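You operate a simulated robot arm through the tools that you are given. There is no shell and no other tool. Be economical: measure what you need, move in short steps, check, and stop when the job is done.

Carry out the task below with a simulated two-armed robot. There is one attempt and no reset: what you move stays moved.

## Task
Pick up the green card with one hand, pass it to the other hand and put it on the shelf marked done.
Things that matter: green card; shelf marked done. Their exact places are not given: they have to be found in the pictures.

The check looks at the end state, three seconds after you hand in, the way a careful person would. Anything else that was tipped, shoved, dropped, spilled or broken makes it a failure.

## Robot
Two 6-joint arms with two-finger grippers on one trunk, on a base that drives. Base frame: it is fixed to the floor where the robot stands at the start and does not move with it; the origin is under the middle of the robot, x ahead of it, y to its left, z up. Readings come in mm, degrees, newtons and seconds.
The left shoulder is at the start at [60, 142, 749], the right one opposite. Each reaches about 843 mm from its shoulder. Places, roughly: shelf marked done [500, 300, 600]. Payload 2.45 kg a hand.
The tool frame of a hand sits at the grasp point between the pads (the TCP): z along the fingers, y along the line on which they close. The tips reach 26 mm beyond it. The gripper opens to 96 mm. The gripper's body begins 69 mm behind the TCP.
Orientation is that of the tool frame in the base frame, as a unit quaternion [x, y, z, w]. With the fingers straight down and closing along the base's y, the tool's x points along the base's -x, its y along +y and its z along -z.

## Interface
- The arms move only by the tool jog_arm. It takes "left_motion", "right_motion" or both (then of equal length, played together; a hand with none holds still); each is text: rows parted by semicolons, each of 6 numbers parted by spaces: the shift along the base's x, y, z in m, then the turn, a rotation vector about the base's x, y, z in degrees. In form: dx dy dz ax ay az; .... A call has 1 to 20 rows; each row is the pose to reach, as a shift and turn from the pose commanded when the call began. "left_grip" and "right_grip" are, for a hand that has rows, the opening, from 0 (shut) to 1 (fully open), set as the call begins (left out, the last holds). Rows are played at 5 a second. More than 50 mm and 8.6 degrees between two rows, or a gripper value outside its range, and nothing of the call is played. Where a pose cannot be reached the arm comes as near as it can. A force on the tool above 40 N (or 10 N above the force at the start of the call, whichever is more), or a blocked arm, ends the call early, and 0.2 s more pass. The fingers move at their own pace and stop on an object; they squeeze with about 37 N. The grip force told is the motor's: it shows also when the fingers shut on nothing. Time passes only in rows, and 0.2 s behind the last, so rows that repeat a pose let the fingers close. It gives the time, the measured TCP pose, the force on the tool (base axes), the opening and the grip force at its end, in the units of the frame above (readings bear some noise), with the torque about the TCP (base axes, N m) and any sound that the robot's microphone picked up.
- Cameras (640 x 400 px; columns grow to the right, rows downward): "scene" is now at [164.7, 11.9, 1413.9]; the picture's right is [0.15, -0.99, -0.00], its down [-0.22, -0.03, -0.97] and it looks along [0.96, 0.14, -0.23] (base axes); focal length 214 px, centre (320, 200). "left" rides on the left gripper at [82, -3, -98] in its tool frame; the picture's right is [0.04, 1.00, 0.00], its down [-0.73, 0.03, -0.68] and it looks along [-0.68, 0.03, 0.73] (tool axes); focal length 256 px, centre (320, 200). "right" rides on the right gripper at [82, 3, -98] in its tool frame; the picture's right is [-0.04, 1.00, 0.00], its down [-0.73, -0.03, -0.68] and it looks along [-0.68, -0.03, 0.73] (tool axes); focal length 256 px, centre (320, 200).
- snapshot(camera): a new picture of that camera. The clock stands still meanwhile.
- lift_body(by): slides the trunk up (or, below 0, down) by that many mm; the arms and the scene camera ride with it, the base frame stays. It gives what a move gives, with no picture.
- steer(legs): drives the robot by 1 to 6 legs, each [ahead, turn to the left] in mm and degrees, along the robot's own axes; the way and the turn of a leg run together, so that a leg with both is an arc; at most 1500 mm and 180 degrees a leg. The arms and the cameras ride along, it lands a little off, and it stops where it bumps. It gives what a move gives.
- head_to(pan, tilt): turns the head with the scene camera to pan (to the left, within 86 degrees either way) and tilt (down, from -29 to 69), counted from straight ahead of the robot. It gives what a move gives.
- probe_pixels(camera, pixels): for up to 12 pixels [column, row] of the newest picture of that camera ("zoom" is the newest enlarged one), the place [x, y, z] in the base frame of the surface seen there, good to about 2 mm, but the place of the scene camera against the robot may be out by one fixed shift of up to 18 mm in any direction. The clock stands still meanwhile.
- close_up(camera, box): a new picture of the part [left, top, right, bottom] of that camera's present view, enlarged. The clock stands still meanwhile.
- job_done(): hands the job in; it is judged then, once.

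Work in short steps. Measure before you move; look again where a grasp or a placing could have gone wrong, and mend it. You have 80 turns and 78 pictures in all, those below and enlarged ones among them. Open the grippers and draw the arms clear of the work before you hand the job in, unless the task says otherwise; then end with one line.

The tools are called after "Emit:" as a command line: name --argument value ..., lists and objects as JSON in quotes. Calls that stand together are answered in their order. jog_arm: Moves the arms, as the interface text tells. Its arguments: {"type":"object","properties":{"left_motion":{"type":"string"},"left_grip":{"type":"number"},"right_motion":{"type":"string"},"right_grip":{"type":"number"}},"required":[]} The other tools are called the same way: lift_body (by) slides the trunk up or down; steer (legs) drives the base; head_to (pan, tilt) turns the head that bears the scene camera; snapshot (camera) takes a picture; probe_pixels (camera, pixels) gives the place of the surface under pixels of a picture; close_up (camera, box) takes an enlarged picture of a part of a camera's view; job_done () hands the job in.

At the start:

```text
clock: 0.0
left_eef_pos: [506.9, 293.2, 998.5]
left_ee_rot: [-0.001, 1.0, -0.001, -0.001]
left_ft_force: [-1.3, 0.1, -0.8]
left_moment: [-0.02, -0.02, 0.02]
left_width: 96.0
left_finger_force: 0.0
right_eef_pos: [299.2, -52.3, 1149.7]
right_ee_rot: [0.0, 1.0, 0.0, 0.0]
right_ft_force: [-0.4, -0.5, 0.2]
right_moment: [-0.01, -0.01, 0.0]
right_width: 96.2
right_finger_force: 0.0
trunk travel left (down, up): [-374.0, 216.0]
robot x, y, heading: [1.2, -2.5, 0.2]
head pan, tilt: [8.5, 13.1]
```

scene: 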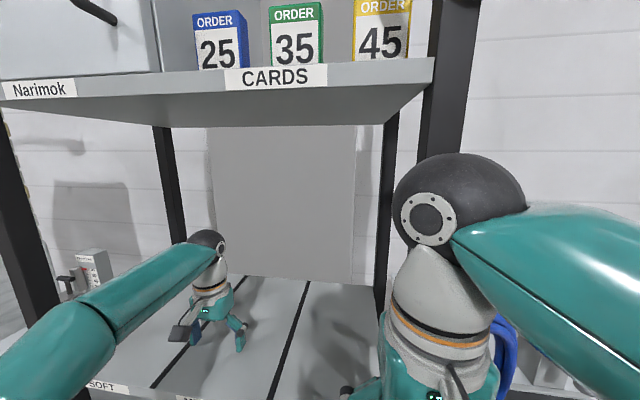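
right: 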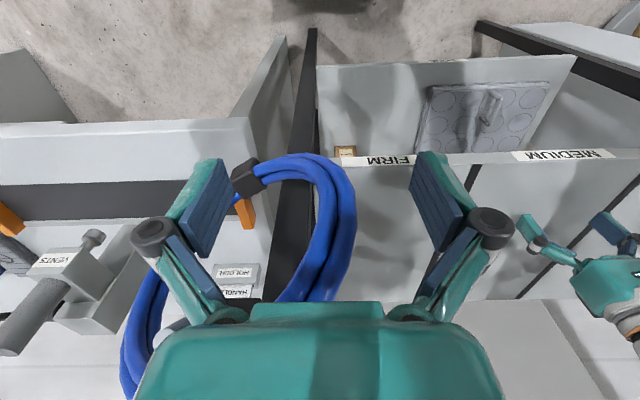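
left: 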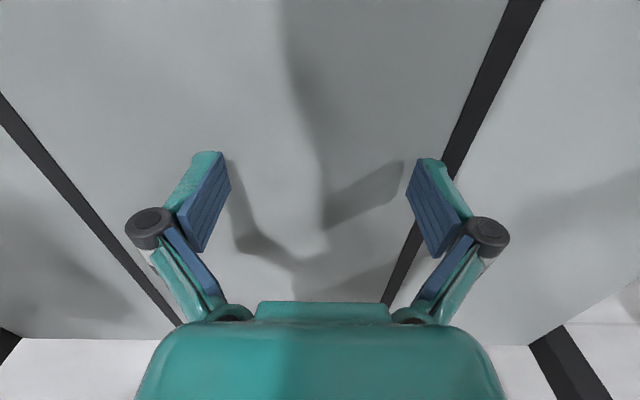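

The scene picture shows the green card "ORDER 35" near (295,33) on the shelf labelled CARDS. I tilt the head up for the cards first, then will look for the shelf marked done.

Emit:
head_to --pan 8 --tilt -8

Emit:
snapshot --camera "scene"

Emit:
head_to --pan 25 --tilt 40

Emit:
snapshot --camera "scene"

```text
clock: 0.8
left_eef_pos: [507.4, 292.8, 999.6]
left_ee_rot: [-0.001, 1.0, 0.0, 0.001]
left_ft_force: [0.3, -0.1, 0.2]
left_moment: [0.02, -0.05, 0.0]
left_width: 95.9
left_finger_force: 0.0
right_eef_pos: [299.2, -52.2, 1148.5]
right_ee_rot: [0.0, 1.0, 0.0, 0.001]
right_ft_force: [0.3, 0.8, 0.0]
right_moment: [-0.02, -0.01, -0.02]
right_width: 95.9
right_finger_force: 0.0
trunk travel left (down, up): [-374.0, 216.0]
robot x, y, heading: [1.2, 3.3, -0.3]
head pan, tilt: [8.0, -8.0]
```

```text
74 pictures are left
```

scene: 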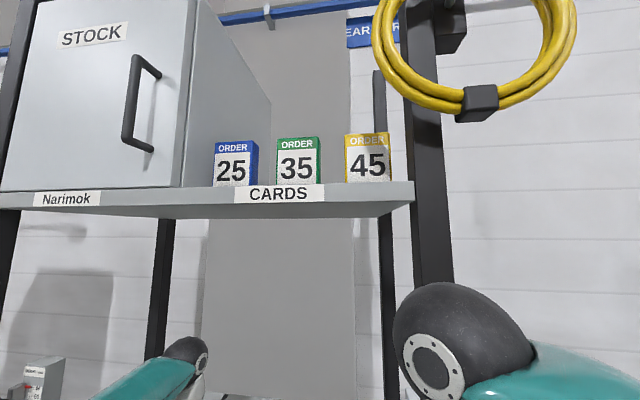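

```text
clock: 2.0
left_eef_pos: [507.1, 292.7, 998.7]
left_ee_rot: [-0.001, 1.0, 0.0, 0.0]
left_ft_force: [0.6, 0.8, 0.6]
left_moment: [0.0, 0.01, -0.01]
left_width: 96.1
left_finger_force: 0.2
right_eef_pos: [299.7, -50.6, 1149.9]
right_ee_rot: [0.0, 1.0, 0.0, 0.001]
right_ft_force: [-0.2, 0.8, 0.2]
right_moment: [0.02, -0.03, 0.02]
right_width: 95.8
right_finger_force: 0.0
trunk travel left (down, up): [-374.0, 216.0]
robot x, y, heading: [-0.4, -2.7, -0.2]
head pan, tilt: [25.0, 40.0]
```

```text
73 pictures are left
```

scene: 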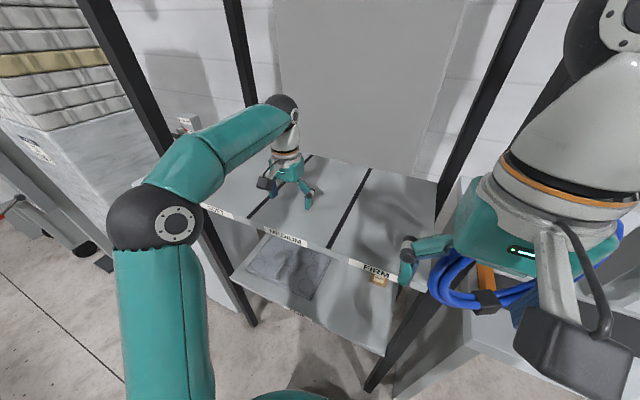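

The rack has a middle board marked SOFT/MEDIUM/FIRM and a lower board with a label near (297,312). I enlarge that part.

Emit:
close_up --camera "scene" --box '[190, 190, 430, 340]'

Emit:
probe_pixels --camera "scene" --pixels '[[297, 312], [287, 240], [375, 267], [340, 210], [340, 300], [250, 290], [425, 195], [218, 212]]'

```text
2.67 times, centred on (310, 265) of scene
```

zoom: 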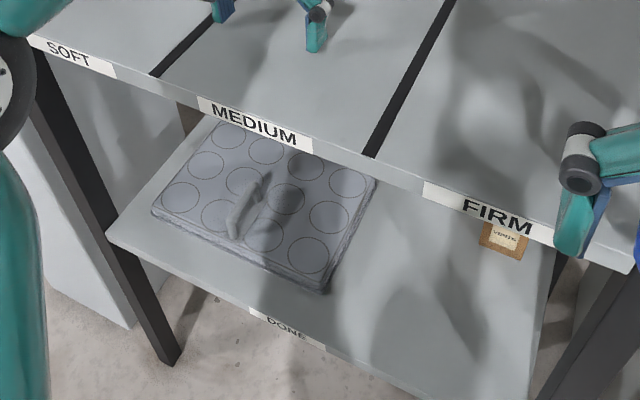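

```text
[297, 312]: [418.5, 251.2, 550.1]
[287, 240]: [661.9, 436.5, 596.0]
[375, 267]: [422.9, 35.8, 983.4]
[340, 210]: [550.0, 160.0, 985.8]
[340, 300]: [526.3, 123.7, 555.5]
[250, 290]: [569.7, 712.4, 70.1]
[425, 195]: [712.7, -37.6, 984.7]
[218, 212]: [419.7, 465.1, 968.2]
```

The lower board is labelled DONE (zoom (285,325)). Now I check heights with the left hand camera and probe more of the lower board, then look at the cards.

Emit:
probe_pixels --camera "left" --pixels '[[320, 100], [280, 180], [560, 250]]'

Emit:
probe_pixels --camera "zoom" --pixels '[[340, 330], [285, 325], [420, 220], [500, 240], [420, 380], [520, 330], [325, 290], [370, 185], [155, 215], [245, 205], [110, 237], [440, 280]]'

Emit:
head_to --pan 8 --tilt -5

Emit:
close_up --camera "scene" --box '[180, 120, 440, 282]'

```text
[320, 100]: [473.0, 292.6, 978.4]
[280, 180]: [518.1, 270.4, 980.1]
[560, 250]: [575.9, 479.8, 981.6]
```

```text
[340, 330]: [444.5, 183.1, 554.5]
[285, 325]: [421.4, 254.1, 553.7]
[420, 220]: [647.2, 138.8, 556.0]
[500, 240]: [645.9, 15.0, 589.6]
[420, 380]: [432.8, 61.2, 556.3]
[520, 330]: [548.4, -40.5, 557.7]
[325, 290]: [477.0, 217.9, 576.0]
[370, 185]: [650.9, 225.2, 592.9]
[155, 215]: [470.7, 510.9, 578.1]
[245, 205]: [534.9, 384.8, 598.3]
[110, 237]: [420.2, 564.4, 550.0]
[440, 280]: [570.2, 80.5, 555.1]
```

```text
clock: 3.1
left_eef_pos: [506.9, 293.7, 998.5]
left_ee_rot: [-0.002, 1.0, 0.0, 0.0]
left_ft_force: [-0.2, 0.2, 0.7]
left_moment: [0.02, 0.02, 0.01]
left_width: 96.0
left_finger_force: 0.0
right_eef_pos: [298.6, -50.7, 1148.2]
right_ee_rot: [-0.001, 1.0, 0.0, 0.0]
right_ft_force: [0.5, -0.1, 0.4]
right_moment: [-0.02, -0.02, -0.01]
right_width: 96.0
right_finger_force: 0.1
trunk travel left (down, up): [-374.0, 216.0]
robot x, y, heading: [3.0, -0.6, -0.1]
head pan, tilt: [8.0, -5.0]
```

```text
2.46 times, centred on (310, 201) of scene
```

zoom: 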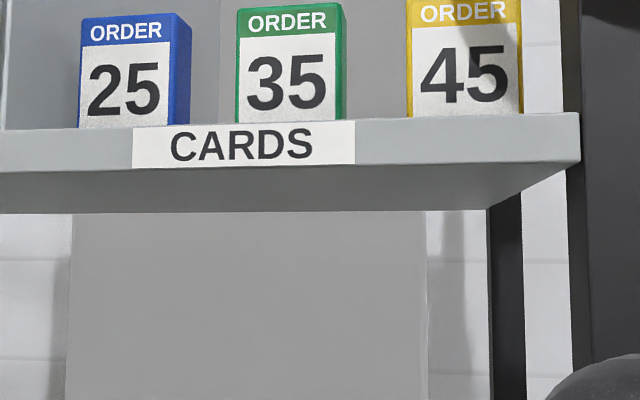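

The cards stand upright on the CARDS board; the left hand is very low over the middle board, so I will raise it before anything. I probe the cards and board edge.

Emit:
probe_pixels --camera "zoom" --pixels '[[240, 12], [334, 6], [341, 60], [242, 115], [330, 110], [290, 80], [187, 60], [411, 60], [245, 140], [540, 130], [400, 200], [345, 30]]'

Emit:
jog_arm --left_motion "0 0 0.05 0 0 0; 0 0 0.1 0 0 0"

Emit:
snapshot --camera "left"

Emit:
probe_pixels --camera "left" --pixels '[[320, 100], [280, 180], [560, 250]]'

```text
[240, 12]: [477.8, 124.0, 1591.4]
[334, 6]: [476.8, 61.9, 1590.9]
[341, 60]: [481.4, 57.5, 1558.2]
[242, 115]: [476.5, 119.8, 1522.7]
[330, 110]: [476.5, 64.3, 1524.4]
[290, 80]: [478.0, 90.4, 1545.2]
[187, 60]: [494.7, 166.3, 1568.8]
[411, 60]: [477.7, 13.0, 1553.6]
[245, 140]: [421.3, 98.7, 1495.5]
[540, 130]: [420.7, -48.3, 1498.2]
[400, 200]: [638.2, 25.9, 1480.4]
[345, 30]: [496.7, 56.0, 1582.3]
```

```text
clock: 3.7
left_eef_pos: [499.7, 291.2, 1092.1]
left_ee_rot: [0.0, 1.0, 0.0, 0.0]
left_ft_force: [-0.2, 0.1, 0.0]
left_moment: [-0.02, 0.0, -0.01]
left_width: 96.1
left_finger_force: 0.2
left hand out of reach, approached as far as the arm can: row 2
right_eef_pos: [299.0, -52.2, 1149.9]
right_ee_rot: [-0.001, 1.0, 0.0, 0.0]
right_ft_force: [-0.5, 0.4, 0.0]
right_moment: [-0.02, -0.01, -0.01]
right_width: 96.0
right_finger_force: 0.0
trunk travel left (down, up): [-374.0, 216.0]
robot x, y, heading: [2.4, -2.1, -0.1]
head pan, tilt: [8.0, -5.0]
```

```text
70 pictures are left
```

left: 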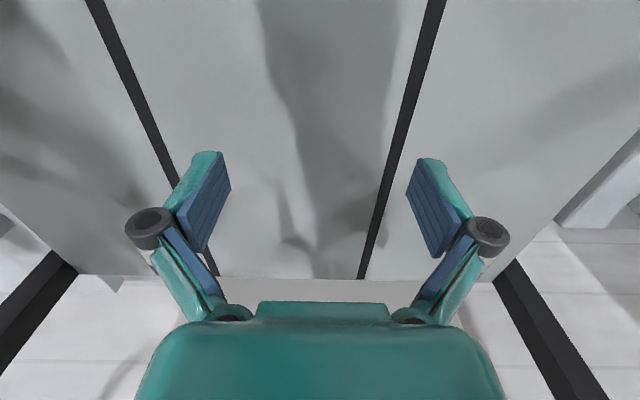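

```text
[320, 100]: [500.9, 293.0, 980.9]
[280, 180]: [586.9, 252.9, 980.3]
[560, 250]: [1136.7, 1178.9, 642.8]
```

Middle board top is at z≈980; the green card spans about y 60–124, z up to 1591, x 477–~500 (scene probes). I draw the left hand out from over the board and turn it to point forward and 20° down, while moving the right hand aside.

Emit:
jog_arm --left_motion "-0.04 0 0 0 0 0; -0.08 -0.01 0 0 -7 0; -0.12 -0.02 0 0 -14 0; -0.16 -0.03 0 0 -21 0; -0.19 -0.04 0 0 -28 0; -0.2 -0.05 0 0 -35 0; -0.2 -0.06 0 0 -42 0; -0.2 -0.07 0 0 -49 0; -0.2 -0.08 0 0 -56 0; -0.2 -0.09 0 0 -63 0; -0.2 -0.1 0 0 -70 0" --right_motion "0 -0.03 -0.01 0 0 0; 0 -0.06 -0.02 0 0 0; 0 -0.09 -0.03 0 0 0; 0 -0.12 -0.04 0 0 0; 0 -0.15 -0.05 0 0 0; 0 -0.18 -0.06 0 0 0; 0 -0.2 -0.07 0 0 0; 0 -0.22 -0.08 0 0 0; 0 -0.24 -0.09 0 0 0; 0 -0.25 -0.1 0 0 0; 0 -0.25 -0.1 0 0 0" --left_grip 0.85

Emit:
snapshot --camera "scene"

```text
clock: 4.4
left_eef_pos: [417.3, 279.0, 1089.8]
left_ee_rot: [-0.001, 0.998, 0.0, 0.064]
left_ft_force: [1.5, -0.8, -0.6]
left_moment: [0.14, 0.07, 0.02]
left_width: 81.9
left_finger_force: 0.1
right_eef_pos: [300.3, -108.5, 1132.7]
right_ee_rot: [-0.01, 1.0, 0.012, 0.008]
right_ft_force: [-10.1, 4.9, 19.6]
right_moment: [-0.65, -1.72, 0.07]
right_width: 96.0
right_finger_force: 0.0
trunk travel left (down, up): [-374.0, 216.0]
robot x, y, heading: [-1.9, -2.0, 0.2]
head pan, tilt: [8.0, -5.0]
stopped in row 3 (right hand): the force on the tool passed its limit at 70 N (the readings are from after the stop); the commanded pose is now the measured one
```

```text
69 pictures are left
```

scene: 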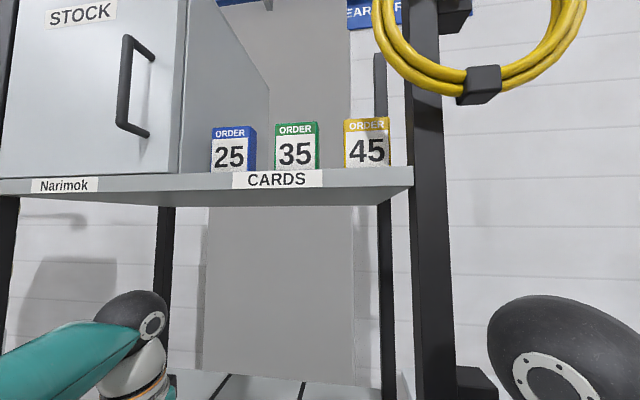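

The right hand bumped into something below it (19.6 N upward) — likely the item with the blue hose. I look with the right camera and the head turned down right.

Emit:
snapshot --camera "right"

Emit:
head_to --pan -20 --tilt 40

Emit:
snapshot --camera "scene"

```text
68 pictures are left
```

right: 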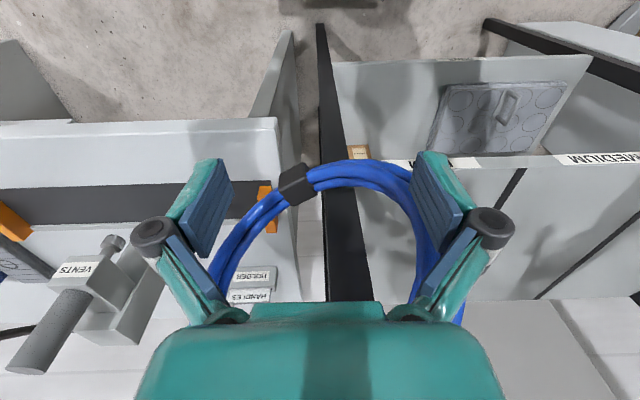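

```text
clock: 5.5
left_eef_pos: [417.4, 280.0, 1090.3]
left_ee_rot: [0.0, 0.998, 0.0, 0.065]
left_ft_force: [-0.2, -0.5, -0.3]
left_moment: [0.02, 0.01, 0.0]
left_width: 81.6
left_finger_force: 0.0
right_eef_pos: [299.8, -106.3, 1131.2]
right_ee_rot: [-0.008, 1.0, 0.009, 0.007]
right_ft_force: [5.9, -5.5, 26.5]
right_moment: [0.06, -0.59, -0.17]
right_width: 96.0
right_finger_force: 0.0
trunk travel left (down, up): [-374.0, 216.0]
robot x, y, heading: [-1.3, -0.9, -0.1]
head pan, tilt: [-20.0, 40.0]
```

```text
67 pictures are left
```

scene: 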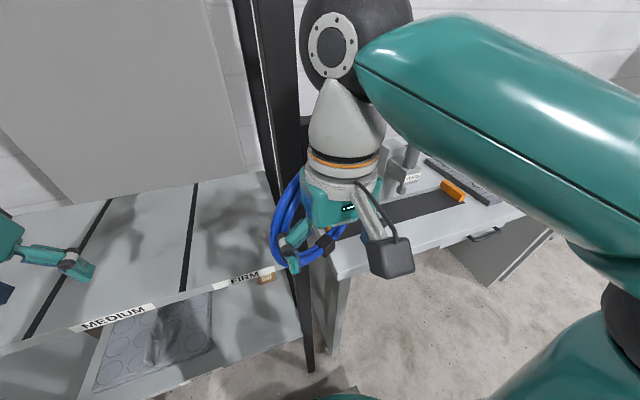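

A blue hose coil hangs on the post, close to the right hand. I probe where it is relative to the hand before backing off.

Emit:
probe_pixels --camera "right" --pixels '[[295, 185], [350, 172], [395, 190], [240, 225], [425, 270], [215, 270], [460, 310], [210, 200], [440, 190]]'

Emit:
close_up --camera "scene" --box '[220, 130, 460, 280]'

```text
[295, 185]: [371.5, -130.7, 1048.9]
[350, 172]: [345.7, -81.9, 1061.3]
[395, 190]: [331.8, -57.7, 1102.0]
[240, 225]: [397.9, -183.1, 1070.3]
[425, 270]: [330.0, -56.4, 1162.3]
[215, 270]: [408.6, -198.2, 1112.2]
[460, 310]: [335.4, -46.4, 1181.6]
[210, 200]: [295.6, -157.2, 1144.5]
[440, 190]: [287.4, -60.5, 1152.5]
```

```text
2.67 times, centred on (340, 205) of scene
```

zoom: 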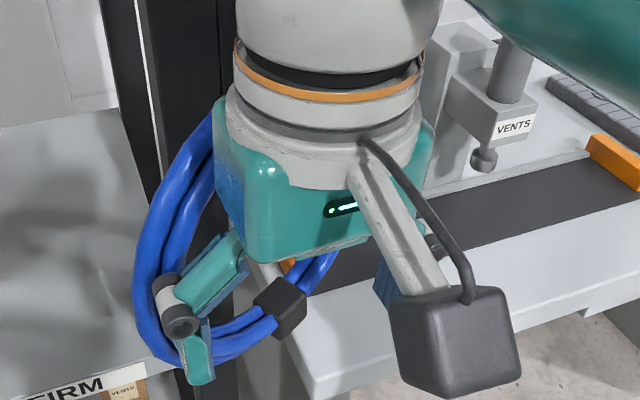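

The coil stands at x≈330–410, just ahead of the hand, with its near side against the left finger's knuckle. I lift the hand slightly to unload, then draw it straight back in small steps.

Emit:
jog_arm --right_motion "-0.003 0.005 0.008 0 0 0; -0.01 0.01 0.015 0 0 0; -0.03 0.01 0.018 0 0 0; -0.05 0.01 0.018 0 0 0"

Emit:
snapshot --camera "scene"

Emit:
snapshot --camera "right"

```text
clock: 6.5
left_eef_pos: [418.0, 280.2, 1091.1]
left_ee_rot: [-0.001, 0.998, 0.0, 0.065]
left_ft_force: [-0.2, 0.0, 0.3]
left_moment: [-0.03, -0.01, 0.0]
left_width: 81.4
left_finger_force: 0.0
right_eef_pos: [249.7, -96.9, 1148.6]
right_ee_rot: [-0.009, 1.0, 0.009, 0.006]
right_ft_force: [0.2, -0.7, -1.0]
right_moment: [0.01, -0.03, -0.01]
right_width: 96.0
right_finger_force: 0.0
trunk travel left (down, up): [-374.0, 216.0]
robot x, y, heading: [-3.5, -0.3, 0.0]
head pan, tilt: [-20.0, 40.0]
```

```text
65 pictures are left
```

scene: 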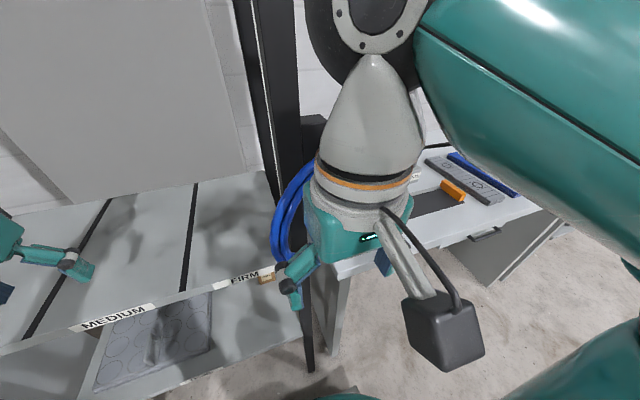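

```text
64 pictures are left
```

right: 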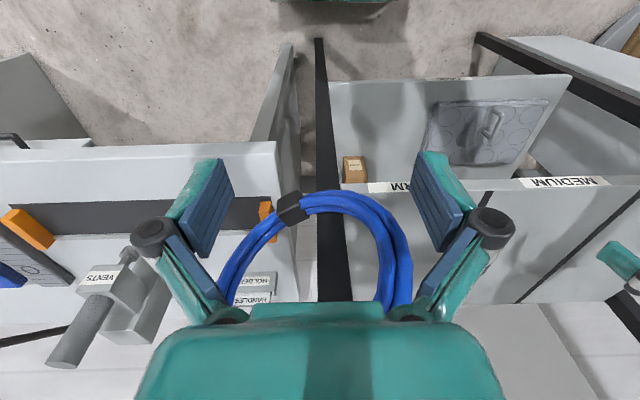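

The right hand is free and the coil still hangs in place. I move the right hand back and to the right, well clear, and finish turning the left hand forward.

Emit:
jog_arm --left_motion "-0.03 0 0 0 -7 0; -0.06 -0.01 0 0 -14 0; -0.08 -0.02 0 0 -21 0; -0.1 -0.03 0 0 -28 0; -0.12 -0.04 0 0 -35 0; -0.12 -0.05 0 0 -42 0; -0.12 -0.06 0 0 -49 0; -0.12 -0.07 0 0 -56 0; -0.12 -0.08 0 0 -62.6 0" --right_motion "-0.01 -0.02 0 0 0 0; -0.02 -0.04 0 0 0 0; -0.03 -0.06 0 0 0 0; -0.04 -0.08 0 0 0 0; -0.04 -0.1 0 0 0 0; -0.04 -0.12 0 0 0 0; -0.04 -0.14 0 0 0 0; -0.04 -0.16 0 0 0 0; -0.04 -0.18 0 0 0 0"

Emit:
head_to --pan 8 --tilt 20

Emit:
snapshot --camera "scene"

```text
clock: 8.5
left_eef_pos: [296.7, 200.7, 1090.2]
left_ee_rot: [-0.001, 0.818, -0.001, 0.576]
left_ft_force: [0.5, -0.2, -0.3]
left_moment: [-0.02, -0.02, 0.05]
left_width: 81.7
left_finger_force: 0.1
right_eef_pos: [219.7, -278.4, 1125.4]
right_ee_rot: [-0.01, 1.0, 0.009, 0.008]
right_ft_force: [-0.9, -0.4, 0.4]
right_moment: [0.02, -0.01, 0.01]
right_width: 95.9
right_finger_force: 0.0
right hand out of reach, approached as far as the arm can: row 3, 4, 5, 6, 7, 8, 9
trunk travel left (down, up): [-374.0, 216.0]
robot x, y, heading: [2.7, -2.6, -0.1]
head pan, tilt: [-20.0, 40.0]
```

```text
clock: 9.4
left_eef_pos: [297.8, 200.4, 1090.7]
left_ee_rot: [-0.001, 0.819, -0.001, 0.573]
left_ft_force: [0.0, -0.1, 0.4]
left_moment: [0.04, 0.03, 0.0]
left_width: 81.7
left_finger_force: 0.1
right_eef_pos: [218.7, -277.2, 1125.6]
right_ee_rot: [-0.008, 1.0, 0.01, 0.008]
right_ft_force: [-0.2, -0.6, 0.4]
right_moment: [0.03, 0.03, -0.01]
right_width: 95.8
right_finger_force: 0.1
trunk travel left (down, up): [-374.0, 216.0]
robot x, y, heading: [2.9, -0.4, -0.1]
head pan, tilt: [8.0, 20.0]
```

```text
63 pictures are left
```

scene: 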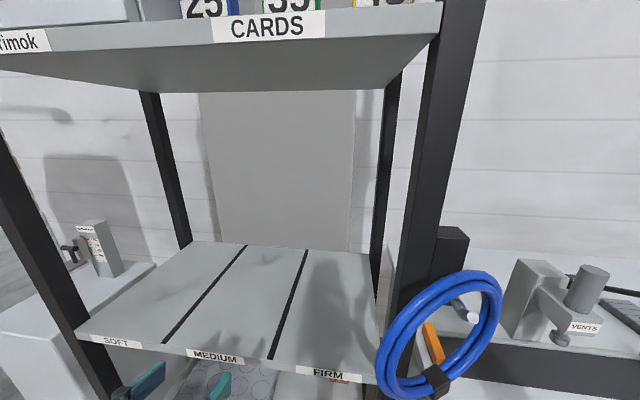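

Coil is undisturbed and both hands are clear. I raise the trunk fully so the left arm can reach the cards.

Emit:
lift_body --by 210

Emit:
jog_arm --left_motion "0 -0.03 0.04 0 0 0; 0 -0.06 0.08 0 0 0; 0 -0.09 0.12 0 0 0; 0 -0.11 0.16 0 0 0; 0 -0.11 0.2 0 0 0"

Emit:
snapshot --camera "left"

Emit:
snapshot --camera "scene"

```text
clock: 11.7
left_eef_pos: [297.6, 199.9, 1301.1]
left_ee_rot: [0.0, 0.819, -0.001, 0.574]
left_ft_force: [0.0, 0.0, 0.1]
left_moment: [0.0, 0.0, -0.01]
left_width: 81.4
left_finger_force: 0.1
right_eef_pos: [220.5, -278.1, 1336.7]
right_ee_rot: [-0.009, 1.0, 0.01, 0.008]
right_ft_force: [0.6, 0.1, -0.4]
right_moment: [0.03, -0.01, -0.01]
right_width: 95.9
right_finger_force: 0.1
trunk travel left (down, up): [-584.0, 6.0]
robot x, y, heading: [-2.7, 0.9, 0.2]
head pan, tilt: [8.0, 20.0]
```

```text
clock: 12.9
left_eef_pos: [298.2, 90.3, 1500.2]
left_ee_rot: [-0.002, 0.819, 0.001, 0.573]
left_ft_force: [-0.3, 0.0, 0.2]
left_moment: [-0.01, 0.02, 0.03]
left_width: 81.8
left_finger_force: 0.1
right_eef_pos: [219.6, -278.1, 1336.6]
right_ee_rot: [-0.009, 1.0, 0.01, 0.008]
right_ft_force: [0.8, 0.6, -0.5]
right_moment: [-0.04, 0.01, -0.01]
right_width: 95.9
right_finger_force: 0.1
trunk travel left (down, up): [-584.0, 6.0]
robot x, y, heading: [0.4, -1.9, 0.2]
head pan, tilt: [8.0, 20.0]
```

```text
62 pictures are left
```

left: 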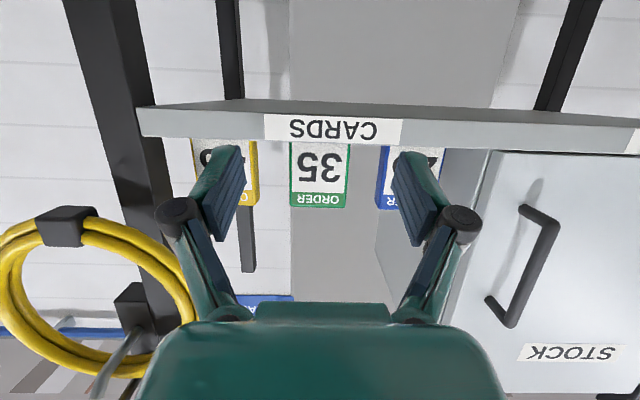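

```text
61 pictures are left
```

scene: 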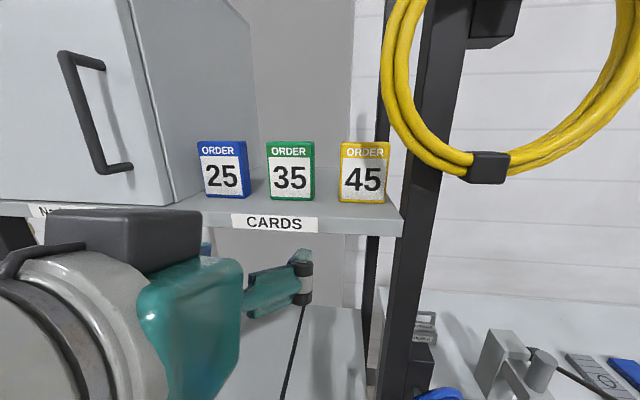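

The left camera (upside down) sees the green card at about (318,175). I probe its outline, the neighbours and the board edge with this camera, which has no shift.

Emit:
probe_pixels --camera "left" --pixels '[[294, 200], [345, 200], [294, 150], [347, 150], [320, 190], [256, 170], [380, 170], [330, 130], [250, 195], [384, 195], [330, 112], [347, 185]]'

Emit:
close_up --camera "scene" --box '[180, 120, 420, 270]'

Emit:
probe_pixels --camera "zoom" --pixels '[[235, 65], [350, 65], [290, 58], [290, 202], [350, 130], [240, 190], [182, 130], [430, 130], [300, 225], [200, 200], [345, 190], [290, 75]]'

```text
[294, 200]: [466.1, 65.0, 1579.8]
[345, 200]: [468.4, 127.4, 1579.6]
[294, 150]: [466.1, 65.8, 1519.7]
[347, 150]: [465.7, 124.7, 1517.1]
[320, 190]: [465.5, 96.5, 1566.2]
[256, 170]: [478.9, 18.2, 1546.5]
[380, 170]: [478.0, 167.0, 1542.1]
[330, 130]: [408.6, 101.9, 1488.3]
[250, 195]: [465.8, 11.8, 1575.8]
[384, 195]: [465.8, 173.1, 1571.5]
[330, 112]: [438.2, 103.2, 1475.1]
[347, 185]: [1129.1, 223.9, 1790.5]
```

```text
2.67 times, centred on (300, 195) of scene
```

zoom: 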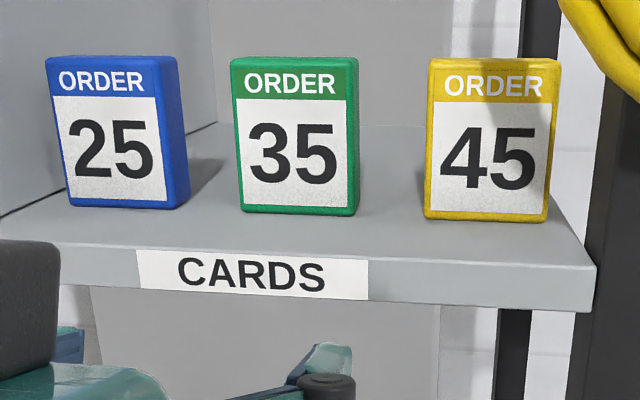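

```text
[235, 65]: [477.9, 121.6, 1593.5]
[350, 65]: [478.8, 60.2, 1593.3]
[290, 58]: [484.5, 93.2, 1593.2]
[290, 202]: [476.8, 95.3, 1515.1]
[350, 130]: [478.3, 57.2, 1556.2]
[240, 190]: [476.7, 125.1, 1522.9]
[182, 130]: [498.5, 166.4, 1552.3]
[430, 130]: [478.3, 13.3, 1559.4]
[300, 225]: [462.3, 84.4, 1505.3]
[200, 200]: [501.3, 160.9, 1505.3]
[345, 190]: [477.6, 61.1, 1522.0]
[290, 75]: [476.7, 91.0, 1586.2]
```

The hand camera puts the card front at x≈466, board top z≈1500, card top ≈1587 (scene is shifted about +12, −3, +6). I enlarge the hand view for exact side edges before approaching.

Emit:
close_up --camera "left" --box '[240, 110, 400, 210]'

Emit:
probe_pixels --camera "zoom" --pixels '[[206, 250], [430, 250], [206, 350], [426, 350], [320, 385], [206, 180], [430, 180], [70, 250], [555, 250]]'

```text
4.00 times, centred on (320, 160) of left
```

zoom: 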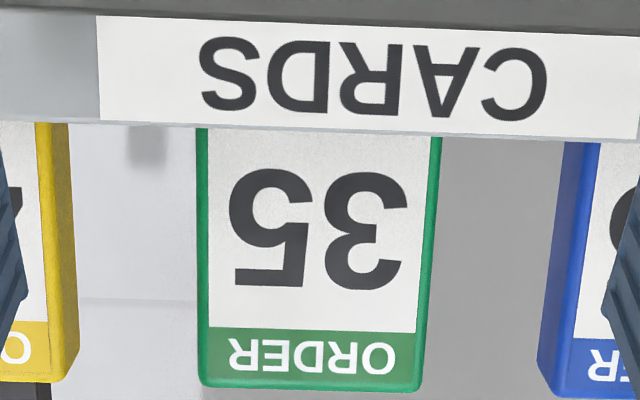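

```text
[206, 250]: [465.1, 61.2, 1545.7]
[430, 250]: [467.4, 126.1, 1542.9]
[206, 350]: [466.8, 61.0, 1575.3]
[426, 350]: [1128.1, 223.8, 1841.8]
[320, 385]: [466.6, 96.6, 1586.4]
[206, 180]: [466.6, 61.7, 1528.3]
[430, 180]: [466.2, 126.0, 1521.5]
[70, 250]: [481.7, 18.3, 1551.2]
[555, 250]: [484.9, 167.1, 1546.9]
```

Card edges are y≈58.5 to 128 (70 wide, centre 93.5). I go to z 1533, y 93.5 and forward, stopping 50 mm short to check.

Emit:
jog_arm --left_motion "0 0.0035 0.033 0 0 0; 0.04 0.0035 0.033 0 0 0; 0.08 0.0035 0.033 0 0 0; 0.12 0.0035 0.033 0 0 0" --left_grip 0.87

Emit:
snapshot --camera "left"

Emit:
snapshot --camera "scene"

```text
clock: 13.9
left_eef_pos: [418.3, 91.0, 1530.9]
left_ee_rot: [0.001, 0.82, -0.001, 0.573]
left_ft_force: [0.5, 0.9, 0.8]
left_moment: [-0.01, -0.02, -0.04]
left_width: 83.6
left_finger_force: 0.0
right_eef_pos: [221.5, -277.1, 1335.6]
right_ee_rot: [-0.009, 1.0, 0.01, 0.007]
right_ft_force: [0.7, 0.8, -0.9]
right_moment: [0.01, 0.03, 0.01]
right_width: 96.2
right_finger_force: 0.1
trunk travel left (down, up): [-584.0, 6.0]
robot x, y, heading: [3.3, -0.7, -0.0]
head pan, tilt: [8.0, 20.0]
```

```text
58 pictures are left
```

left: 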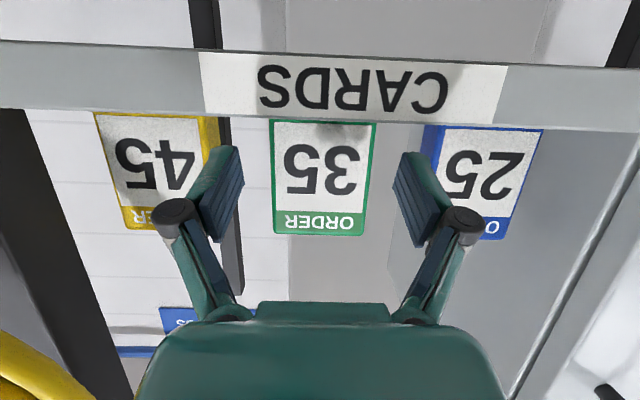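

```text
57 pictures are left
```

scene: 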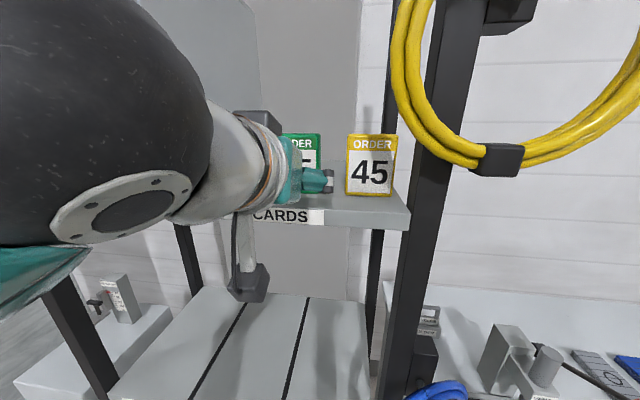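

The card (269–376) sits centred between the fingertips (≈238 and 400). I advance the last 52 mm in small steps.

Emit:
jog_arm --left_motion "0.02 0.001 0 0 0 0; 0.037 0.001 0 0 0 0; 0.052 0.001 0 0 0 0"

Emit:
snapshot --camera "left"

Emit:
close_up --camera "scene" --box '[220, 100, 420, 225]'

```text
clock: 14.7
left_eef_pos: [470.5, 93.6, 1532.0]
left_ee_rot: [0.0, 0.819, -0.001, 0.573]
left_ft_force: [0.3, -0.2, 0.4]
left_moment: [-0.01, -0.02, -0.01]
left_width: 83.2
left_finger_force: 0.0
right_eef_pos: [219.9, -277.4, 1335.1]
right_ee_rot: [-0.009, 1.0, 0.01, 0.007]
right_ft_force: [0.1, 0.3, -0.1]
right_moment: [0.0, -0.03, -0.02]
right_width: 95.9
right_finger_force: 0.1
trunk travel left (down, up): [-584.0, 6.0]
robot x, y, heading: [0.2, -0.4, -0.1]
head pan, tilt: [8.0, 20.0]
```

```text
56 pictures are left
```

left: 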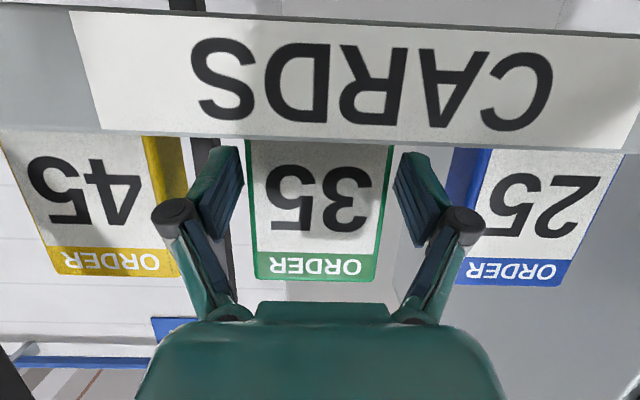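

```text
3.20 times, centred on (320, 162) of scene
```

zoom: 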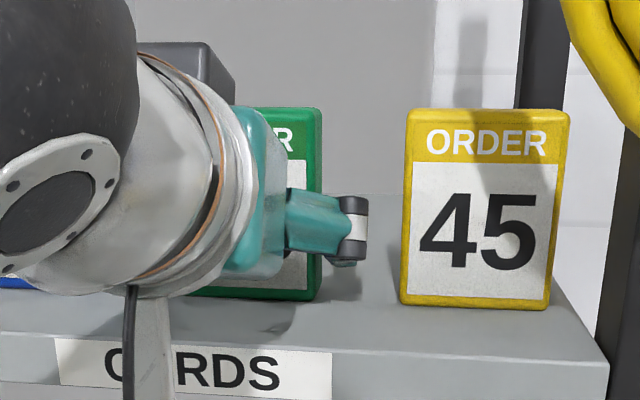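

The card stands between the pads with free space to both neighbours. I close the left gripper.

Emit:
jog_arm --left_motion "0 0 0 0 0 0; 0 0 0 0 0 0; 0 0 0 0 0 0; 0 0 0 0 0 0" --left_grip 0.4

Emit:
snapshot --camera "left"

```text
clock: 15.7
left_eef_pos: [467.4, 93.7, 1531.4]
left_ee_rot: [-0.001, 0.82, -0.001, 0.573]
left_ft_force: [0.2, -0.7, -0.7]
left_moment: [0.0, -0.01, -0.01]
left_width: 69.1
left_finger_force: 36.8
right_eef_pos: [219.5, -278.4, 1335.1]
right_ee_rot: [-0.008, 1.0, 0.01, 0.008]
right_ft_force: [-0.6, 0.3, -1.0]
right_moment: [-0.01, -0.01, 0.0]
right_width: 96.0
right_finger_force: 0.1
trunk travel left (down, up): [-584.0, 6.0]
robot x, y, heading: [-0.8, -1.5, -0.3]
head pan, tilt: [8.0, 20.0]
```

```text
54 pictures are left
```

left: 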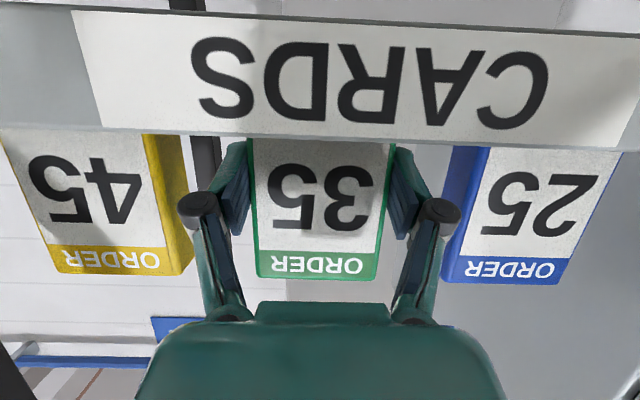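

Gripped at 69.1 mm with 37 N. I lift the card 30 mm, then draw it straight back out of the rack.

Emit:
jog_arm --left_motion "0 0 0.01 0 0 0; 0 0 0.03 0 0 0; -0.04 0 0.035 0 0 0; -0.08 0 0.035 0 0 0; -0.12 0 0.035 0 0 0; -0.16 0 0.035 0 0 0; -0.2 0 0.035 0 0 0"

Emit:
snapshot --camera "left"

Emit:
snapshot --camera "scene"

```text
clock: 17.3
left_eef_pos: [267.2, 93.3, 1568.6]
left_ee_rot: [-0.001, 0.818, 0.0, 0.575]
left_ft_force: [-0.2, 1.0, -1.9]
left_moment: [0.0, 0.01, 0.0]
left_width: 68.7
left_finger_force: 36.6
right_eef_pos: [218.5, -278.1, 1335.6]
right_ee_rot: [-0.008, 1.0, 0.01, 0.008]
right_ft_force: [-0.1, 0.3, -0.1]
right_moment: [0.04, -0.01, 0.02]
right_width: 96.1
right_finger_force: 0.2
trunk travel left (down, up): [-584.0, 6.0]
robot x, y, heading: [2.0, -2.3, 0.1]
head pan, tilt: [8.0, 20.0]
```

```text
53 pictures are left
```

left: 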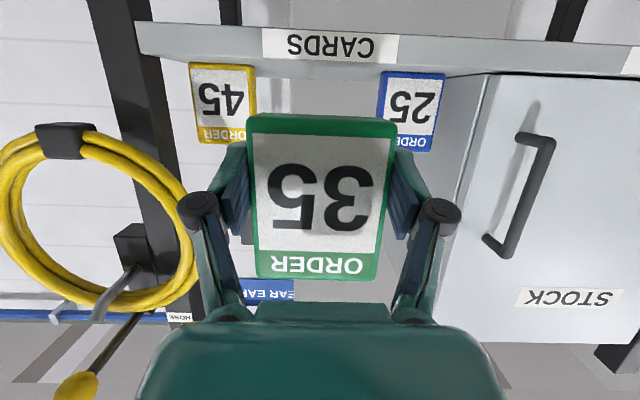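

```text
52 pictures are left
```

scene: 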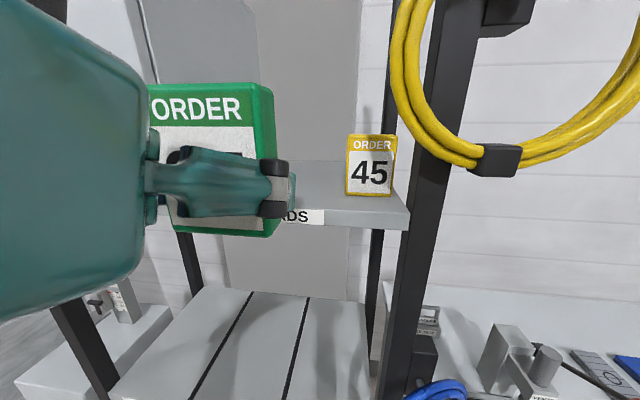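

Card is held level with the neighbours undisturbed. Before backing the robot up for space, I look to both sides and behind with the head.

Emit:
head_to --pan 86 --tilt 35

Emit:
snapshot --camera "scene"

Emit:
head_to --pan -86 --tilt 35

Emit:
snapshot --camera "scene"

```text
clock: 18.8
left_eef_pos: [269.1, 105.5, 1568.8]
left_ee_rot: [-0.01, 0.822, -0.001, 0.569]
left_ft_force: [1.8, 100.3, -77.0]
left_moment: [-2.81, -9.64, -12.74]
left_width: 68.7
left_finger_force: 36.7
right_eef_pos: [220.2, -277.8, 1336.4]
right_ee_rot: [-0.009, 1.0, 0.009, 0.008]
right_ft_force: [-0.3, -0.5, -0.7]
right_moment: [0.0, 0.02, 0.02]
right_width: 95.6
right_finger_force: 0.0
trunk travel left (down, up): [-584.0, 6.0]
robot x, y, heading: [-0.9, -3.7, 0.1]
head pan, tilt: [85.9, 35.0]
```

```text
51 pictures are left
```

scene: 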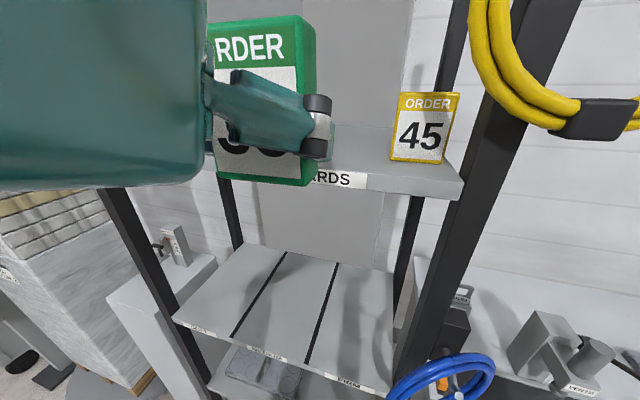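

```text
clock: 21.4
left_eef_pos: [271.7, 93.1, 1565.9]
left_ee_rot: [0.0, 0.82, 0.005, 0.573]
left_ft_force: [79.2, -32.7, -24.3]
left_moment: [3.07, 2.72, 6.36]
left_width: 68.9
left_finger_force: 36.9
right_eef_pos: [219.4, -277.3, 1336.2]
right_ee_rot: [-0.008, 1.0, 0.01, 0.008]
right_ft_force: [-0.6, 0.6, -0.3]
right_moment: [-0.02, -0.02, 0.02]
right_width: 95.9
right_finger_force: 0.1
trunk travel left (down, up): [-584.0, 6.0]
robot x, y, heading: [2.1, -2.4, -0.2]
head pan, tilt: [-85.9, 35.0]
```

```text
50 pictures are left
```

scene: 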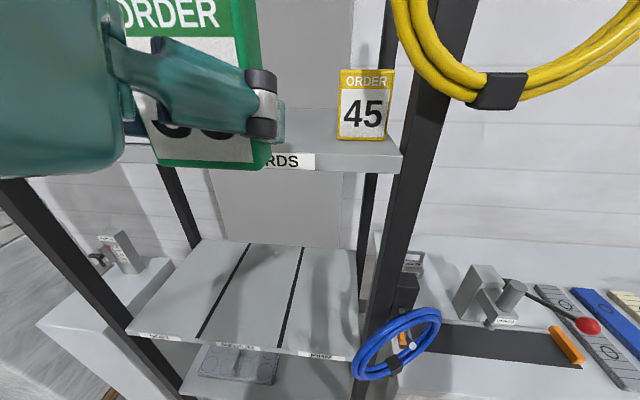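

The head is jammed against the left hand (79 N) — the hand is too close to it. I return the head to its earlier, force-free direction.

Emit:
head_to --pan 8 --tilt 20

Emit:
snapshot --camera "scene"

Emit:
snapshot --camera "left"

```text
clock: 23.1
left_eef_pos: [269.3, 94.6, 1567.1]
left_ee_rot: [-0.002, 0.819, 0.0, 0.573]
left_ft_force: [-0.3, 0.0, -0.8]
left_moment: [0.03, -0.01, -0.02]
left_width: 68.8
left_finger_force: 37.1
right_eef_pos: [220.1, -277.6, 1336.4]
right_ee_rot: [-0.009, 1.0, 0.01, 0.008]
right_ft_force: [0.3, 0.8, -0.5]
right_moment: [-0.01, 0.0, 0.02]
right_width: 96.1
right_finger_force: 0.0
trunk travel left (down, up): [-584.0, 6.0]
robot x, y, heading: [-3.3, -3.9, -0.1]
head pan, tilt: [8.0, 20.0]
```

```text
49 pictures are left
```

scene: 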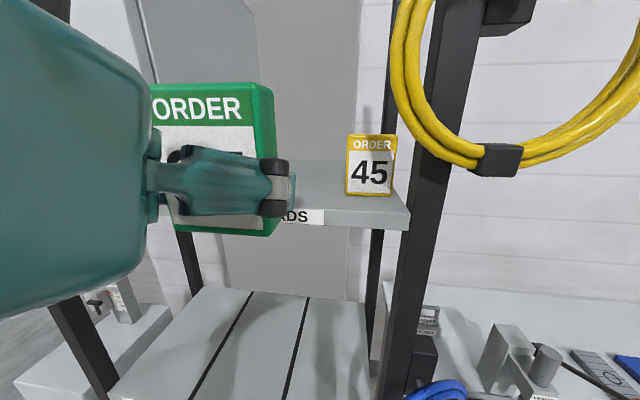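

```text
48 pictures are left
```

left: 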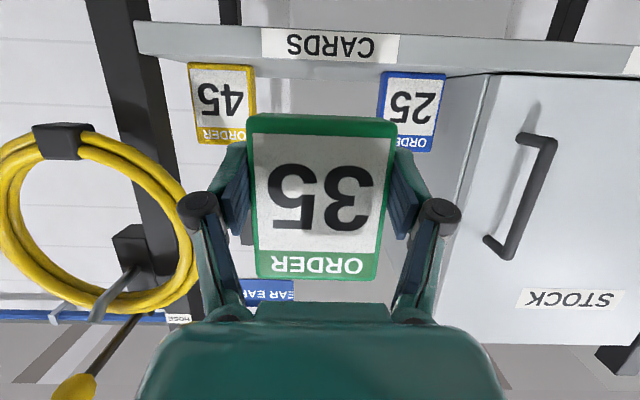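

The head is free again and the card is unmoved in the grip. I back the robot 250 mm away from the rack, then bring the left hand forward, away from the head, and lower.

Emit:
steer --legs '[[-250, 0]]'

Emit:
jog_arm --left_motion "0.03 0.02 -0.02 0 0 0; 0.06 0.04 -0.05 0 0 0; 0.09 0.06 -0.09 0 0 0; 0.12 0.07 -0.13 0 0 0; 0.15 0.08 -0.17 0 0 0; 0.17 0.08 -0.21 0 0 0; 0.18 0.08 -0.25 0 0 0"

Emit:
snapshot --camera "scene"

```text
clock: 24.9
left_eef_pos: [17.4, 94.7, 1568.9]
left_ee_rot: [0.0, 0.819, -0.001, 0.574]
left_ft_force: [-0.4, 0.1, -0.2]
left_moment: [0.0, -0.03, -0.01]
left_width: 68.9
left_finger_force: 36.7
right_eef_pos: [-32.4, -276.2, 1335.7]
right_ee_rot: [-0.009, 1.0, 0.01, 0.007]
right_ft_force: [-0.3, -0.5, 0.6]
right_moment: [0.01, -0.01, -0.02]
right_width: 96.0
right_finger_force: 0.0
trunk travel left (down, up): [-584.0, 6.0]
robot x, y, heading: [-251.3, -0.1, 0.3]
head pan, tilt: [8.0, 20.0]
```

```text
refused: row 3 steps farther than a row can; nothing moved
```

```text
47 pictures are left
```

scene: 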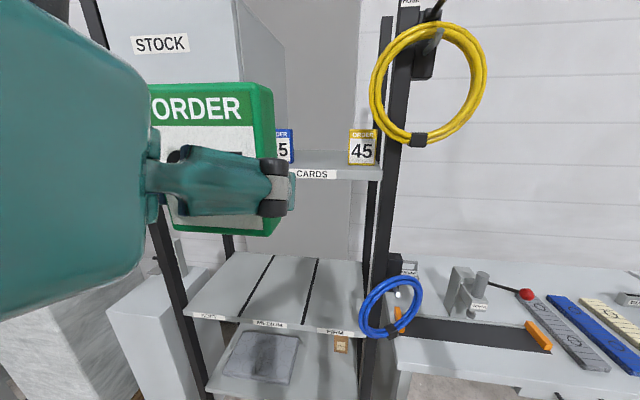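

The step size was too large, so nothing moved in that call; I resend it with smaller rows.

Emit:
jog_arm --left_motion "0.03 0.02 -0.01 0 0 0; 0.06 0.04 -0.03 0 0 0; 0.085 0.05 -0.06 0 0 0; 0.105 0.06 -0.09 0 0 0; 0.12 0.07 -0.125 0 0 0; 0.13 0.075 -0.165 0 0 0; 0.133 0.075 -0.21 0 0 0; 0.133 0.075 -0.25 0 0 0; 0.133 0.075 -0.29 0 0 0; 0.133 0.075 -0.33 0 0 0"

Emit:
snapshot --camera "scene"

```text
clock: 27.1
left_eef_pos: [153.6, 170.7, 1239.7]
left_ee_rot: [0.0, 0.819, -0.001, 0.573]
left_ft_force: [0.8, -0.1, -0.5]
left_moment: [0.01, 0.03, 0.01]
left_width: 68.6
left_finger_force: 37.1
right_eef_pos: [-30.1, -277.7, 1335.8]
right_ee_rot: [-0.008, 1.0, 0.01, 0.007]
right_ft_force: [1.5, -0.1, -0.3]
right_moment: [0.03, 0.01, 0.0]
right_width: 95.9
right_finger_force: 0.0
trunk travel left (down, up): [-584.0, 6.0]
robot x, y, heading: [-249.5, -2.0, 0.0]
head pan, tilt: [8.0, 20.0]
```

```text
46 pictures are left
```

scene: 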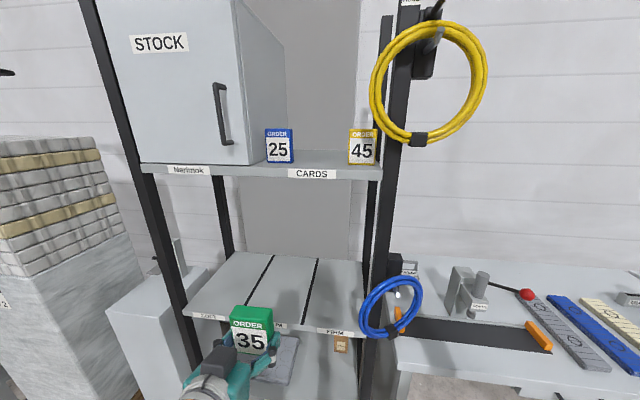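

The rack is in order. Now I turn the left hand to point to the right (yaw −90°) at about (200, 60, 1090), and the right hand to point forward and 45° down at a waypoint to the right.

Emit:
jog_arm --left_motion "0.004 -0.01 -0.014 0 0 -8.2; 0.008 -0.02 -0.028 0 0 -16.4; 0.012 -0.03 -0.042 0 0 -24.6; 0.016 -0.04 -0.056 0 0 -32.8; 0.02 -0.05 -0.07 0 0 -41; 0.024 -0.06 -0.084 0 0 -49.2; 0.028 -0.07 -0.098 0 0 -57.4; 0.032 -0.08 -0.112 0 0 -65.6; 0.038 -0.09 -0.126 0 0 -73.8; 0.042 -0.1 -0.14 0 0 -82; 0.046 -0.11 -0.15 0 0 -90" --right_motion "0.008 0.014 -0.011 0 -4.1 0; 0.016 0.028 -0.022 0 -8.2 0; 0.024 0.042 -0.033 0 -12.3 0; 0.032 0.056 -0.044 0 -16.4 0; 0.04 0.07 -0.055 0 -20.5 0; 0.048 0.084 -0.066 0 -24.6 0; 0.056 0.098 -0.077 0 -28.7 0; 0.064 0.112 -0.088 0 -32.8 0; 0.072 0.126 -0.1 0 -36.9 0; 0.08 0.14 -0.113 0 -41 0; 0.09 0.157 -0.126 0 -45 0" --right_grip 0.6

Emit:
head_to --pan 0 --tilt 50

Emit:
snapshot --camera "scene"

Emit:
snapshot --camera "right"

```text
clock: 29.0
left_eef_pos: [45.2, -88.9, 1215.0]
left_ee_rot: [0.385, 0.729, -0.271, 0.497]
left_ft_force: [0.7, 10.4, 0.4]
left_moment: [-0.35, -0.01, -0.08]
left_width: 69.6
left_finger_force: 37.4
left hand out of reach, approached as far as the arm can: row 1, 2, 3, 4, 5, 6, 7, 8, 9
right_eef_pos: [33.3, -169.2, 1243.0]
right_ee_rot: [-0.007, 0.956, -0.001, 0.292]
right_ft_force: [-1.8, -9.1, 0.4]
right_moment: [0.06, 0.02, 0.05]
right_width: 53.8
right_finger_force: 0.1
trunk travel left (down, up): [-584.0, 6.0]
robot x, y, heading: [-251.3, -1.9, -0.0]
head pan, tilt: [8.0, 20.0]
stopped in row 9 (left hand): the force on the tool passed its limit at 71 N (the readings are from after the stop); the commanded pose is now the measured one
```

```text
clock: 30.0
left_eef_pos: [46.1, -88.3, 1215.7]
left_ee_rot: [0.385, 0.729, -0.271, 0.497]
left_ft_force: [7.5, 13.2, -2.6]
left_moment: [-0.47, 0.28, 0.15]
left_width: 69.4
left_finger_force: 37.2
right_eef_pos: [32.9, -168.4, 1244.9]
right_ee_rot: [-0.008, 0.956, 0.0, 0.293]
right_ft_force: [-7.5, -12.7, 2.7]
right_moment: [0.24, -0.08, 0.29]
right_width: 52.6
right_finger_force: 0.0
trunk travel left (down, up): [-584.0, 6.0]
robot x, y, heading: [-244.7, -1.3, 0.0]
head pan, tilt: [0.0, 50.0]
```

```text
45 pictures are left
```

scene: 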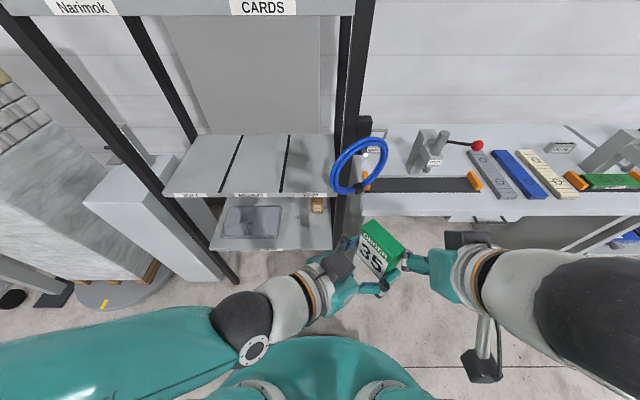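

```text
44 pictures are left
```

right: 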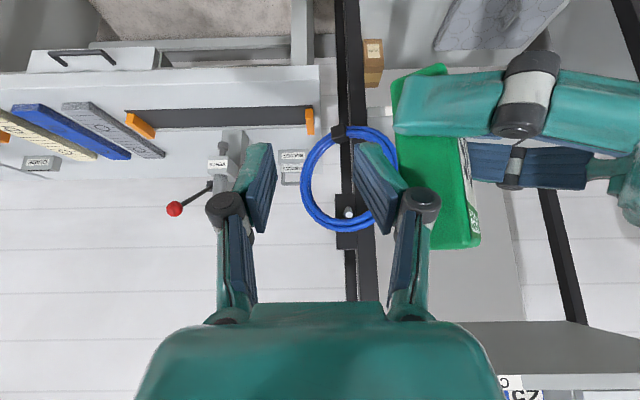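

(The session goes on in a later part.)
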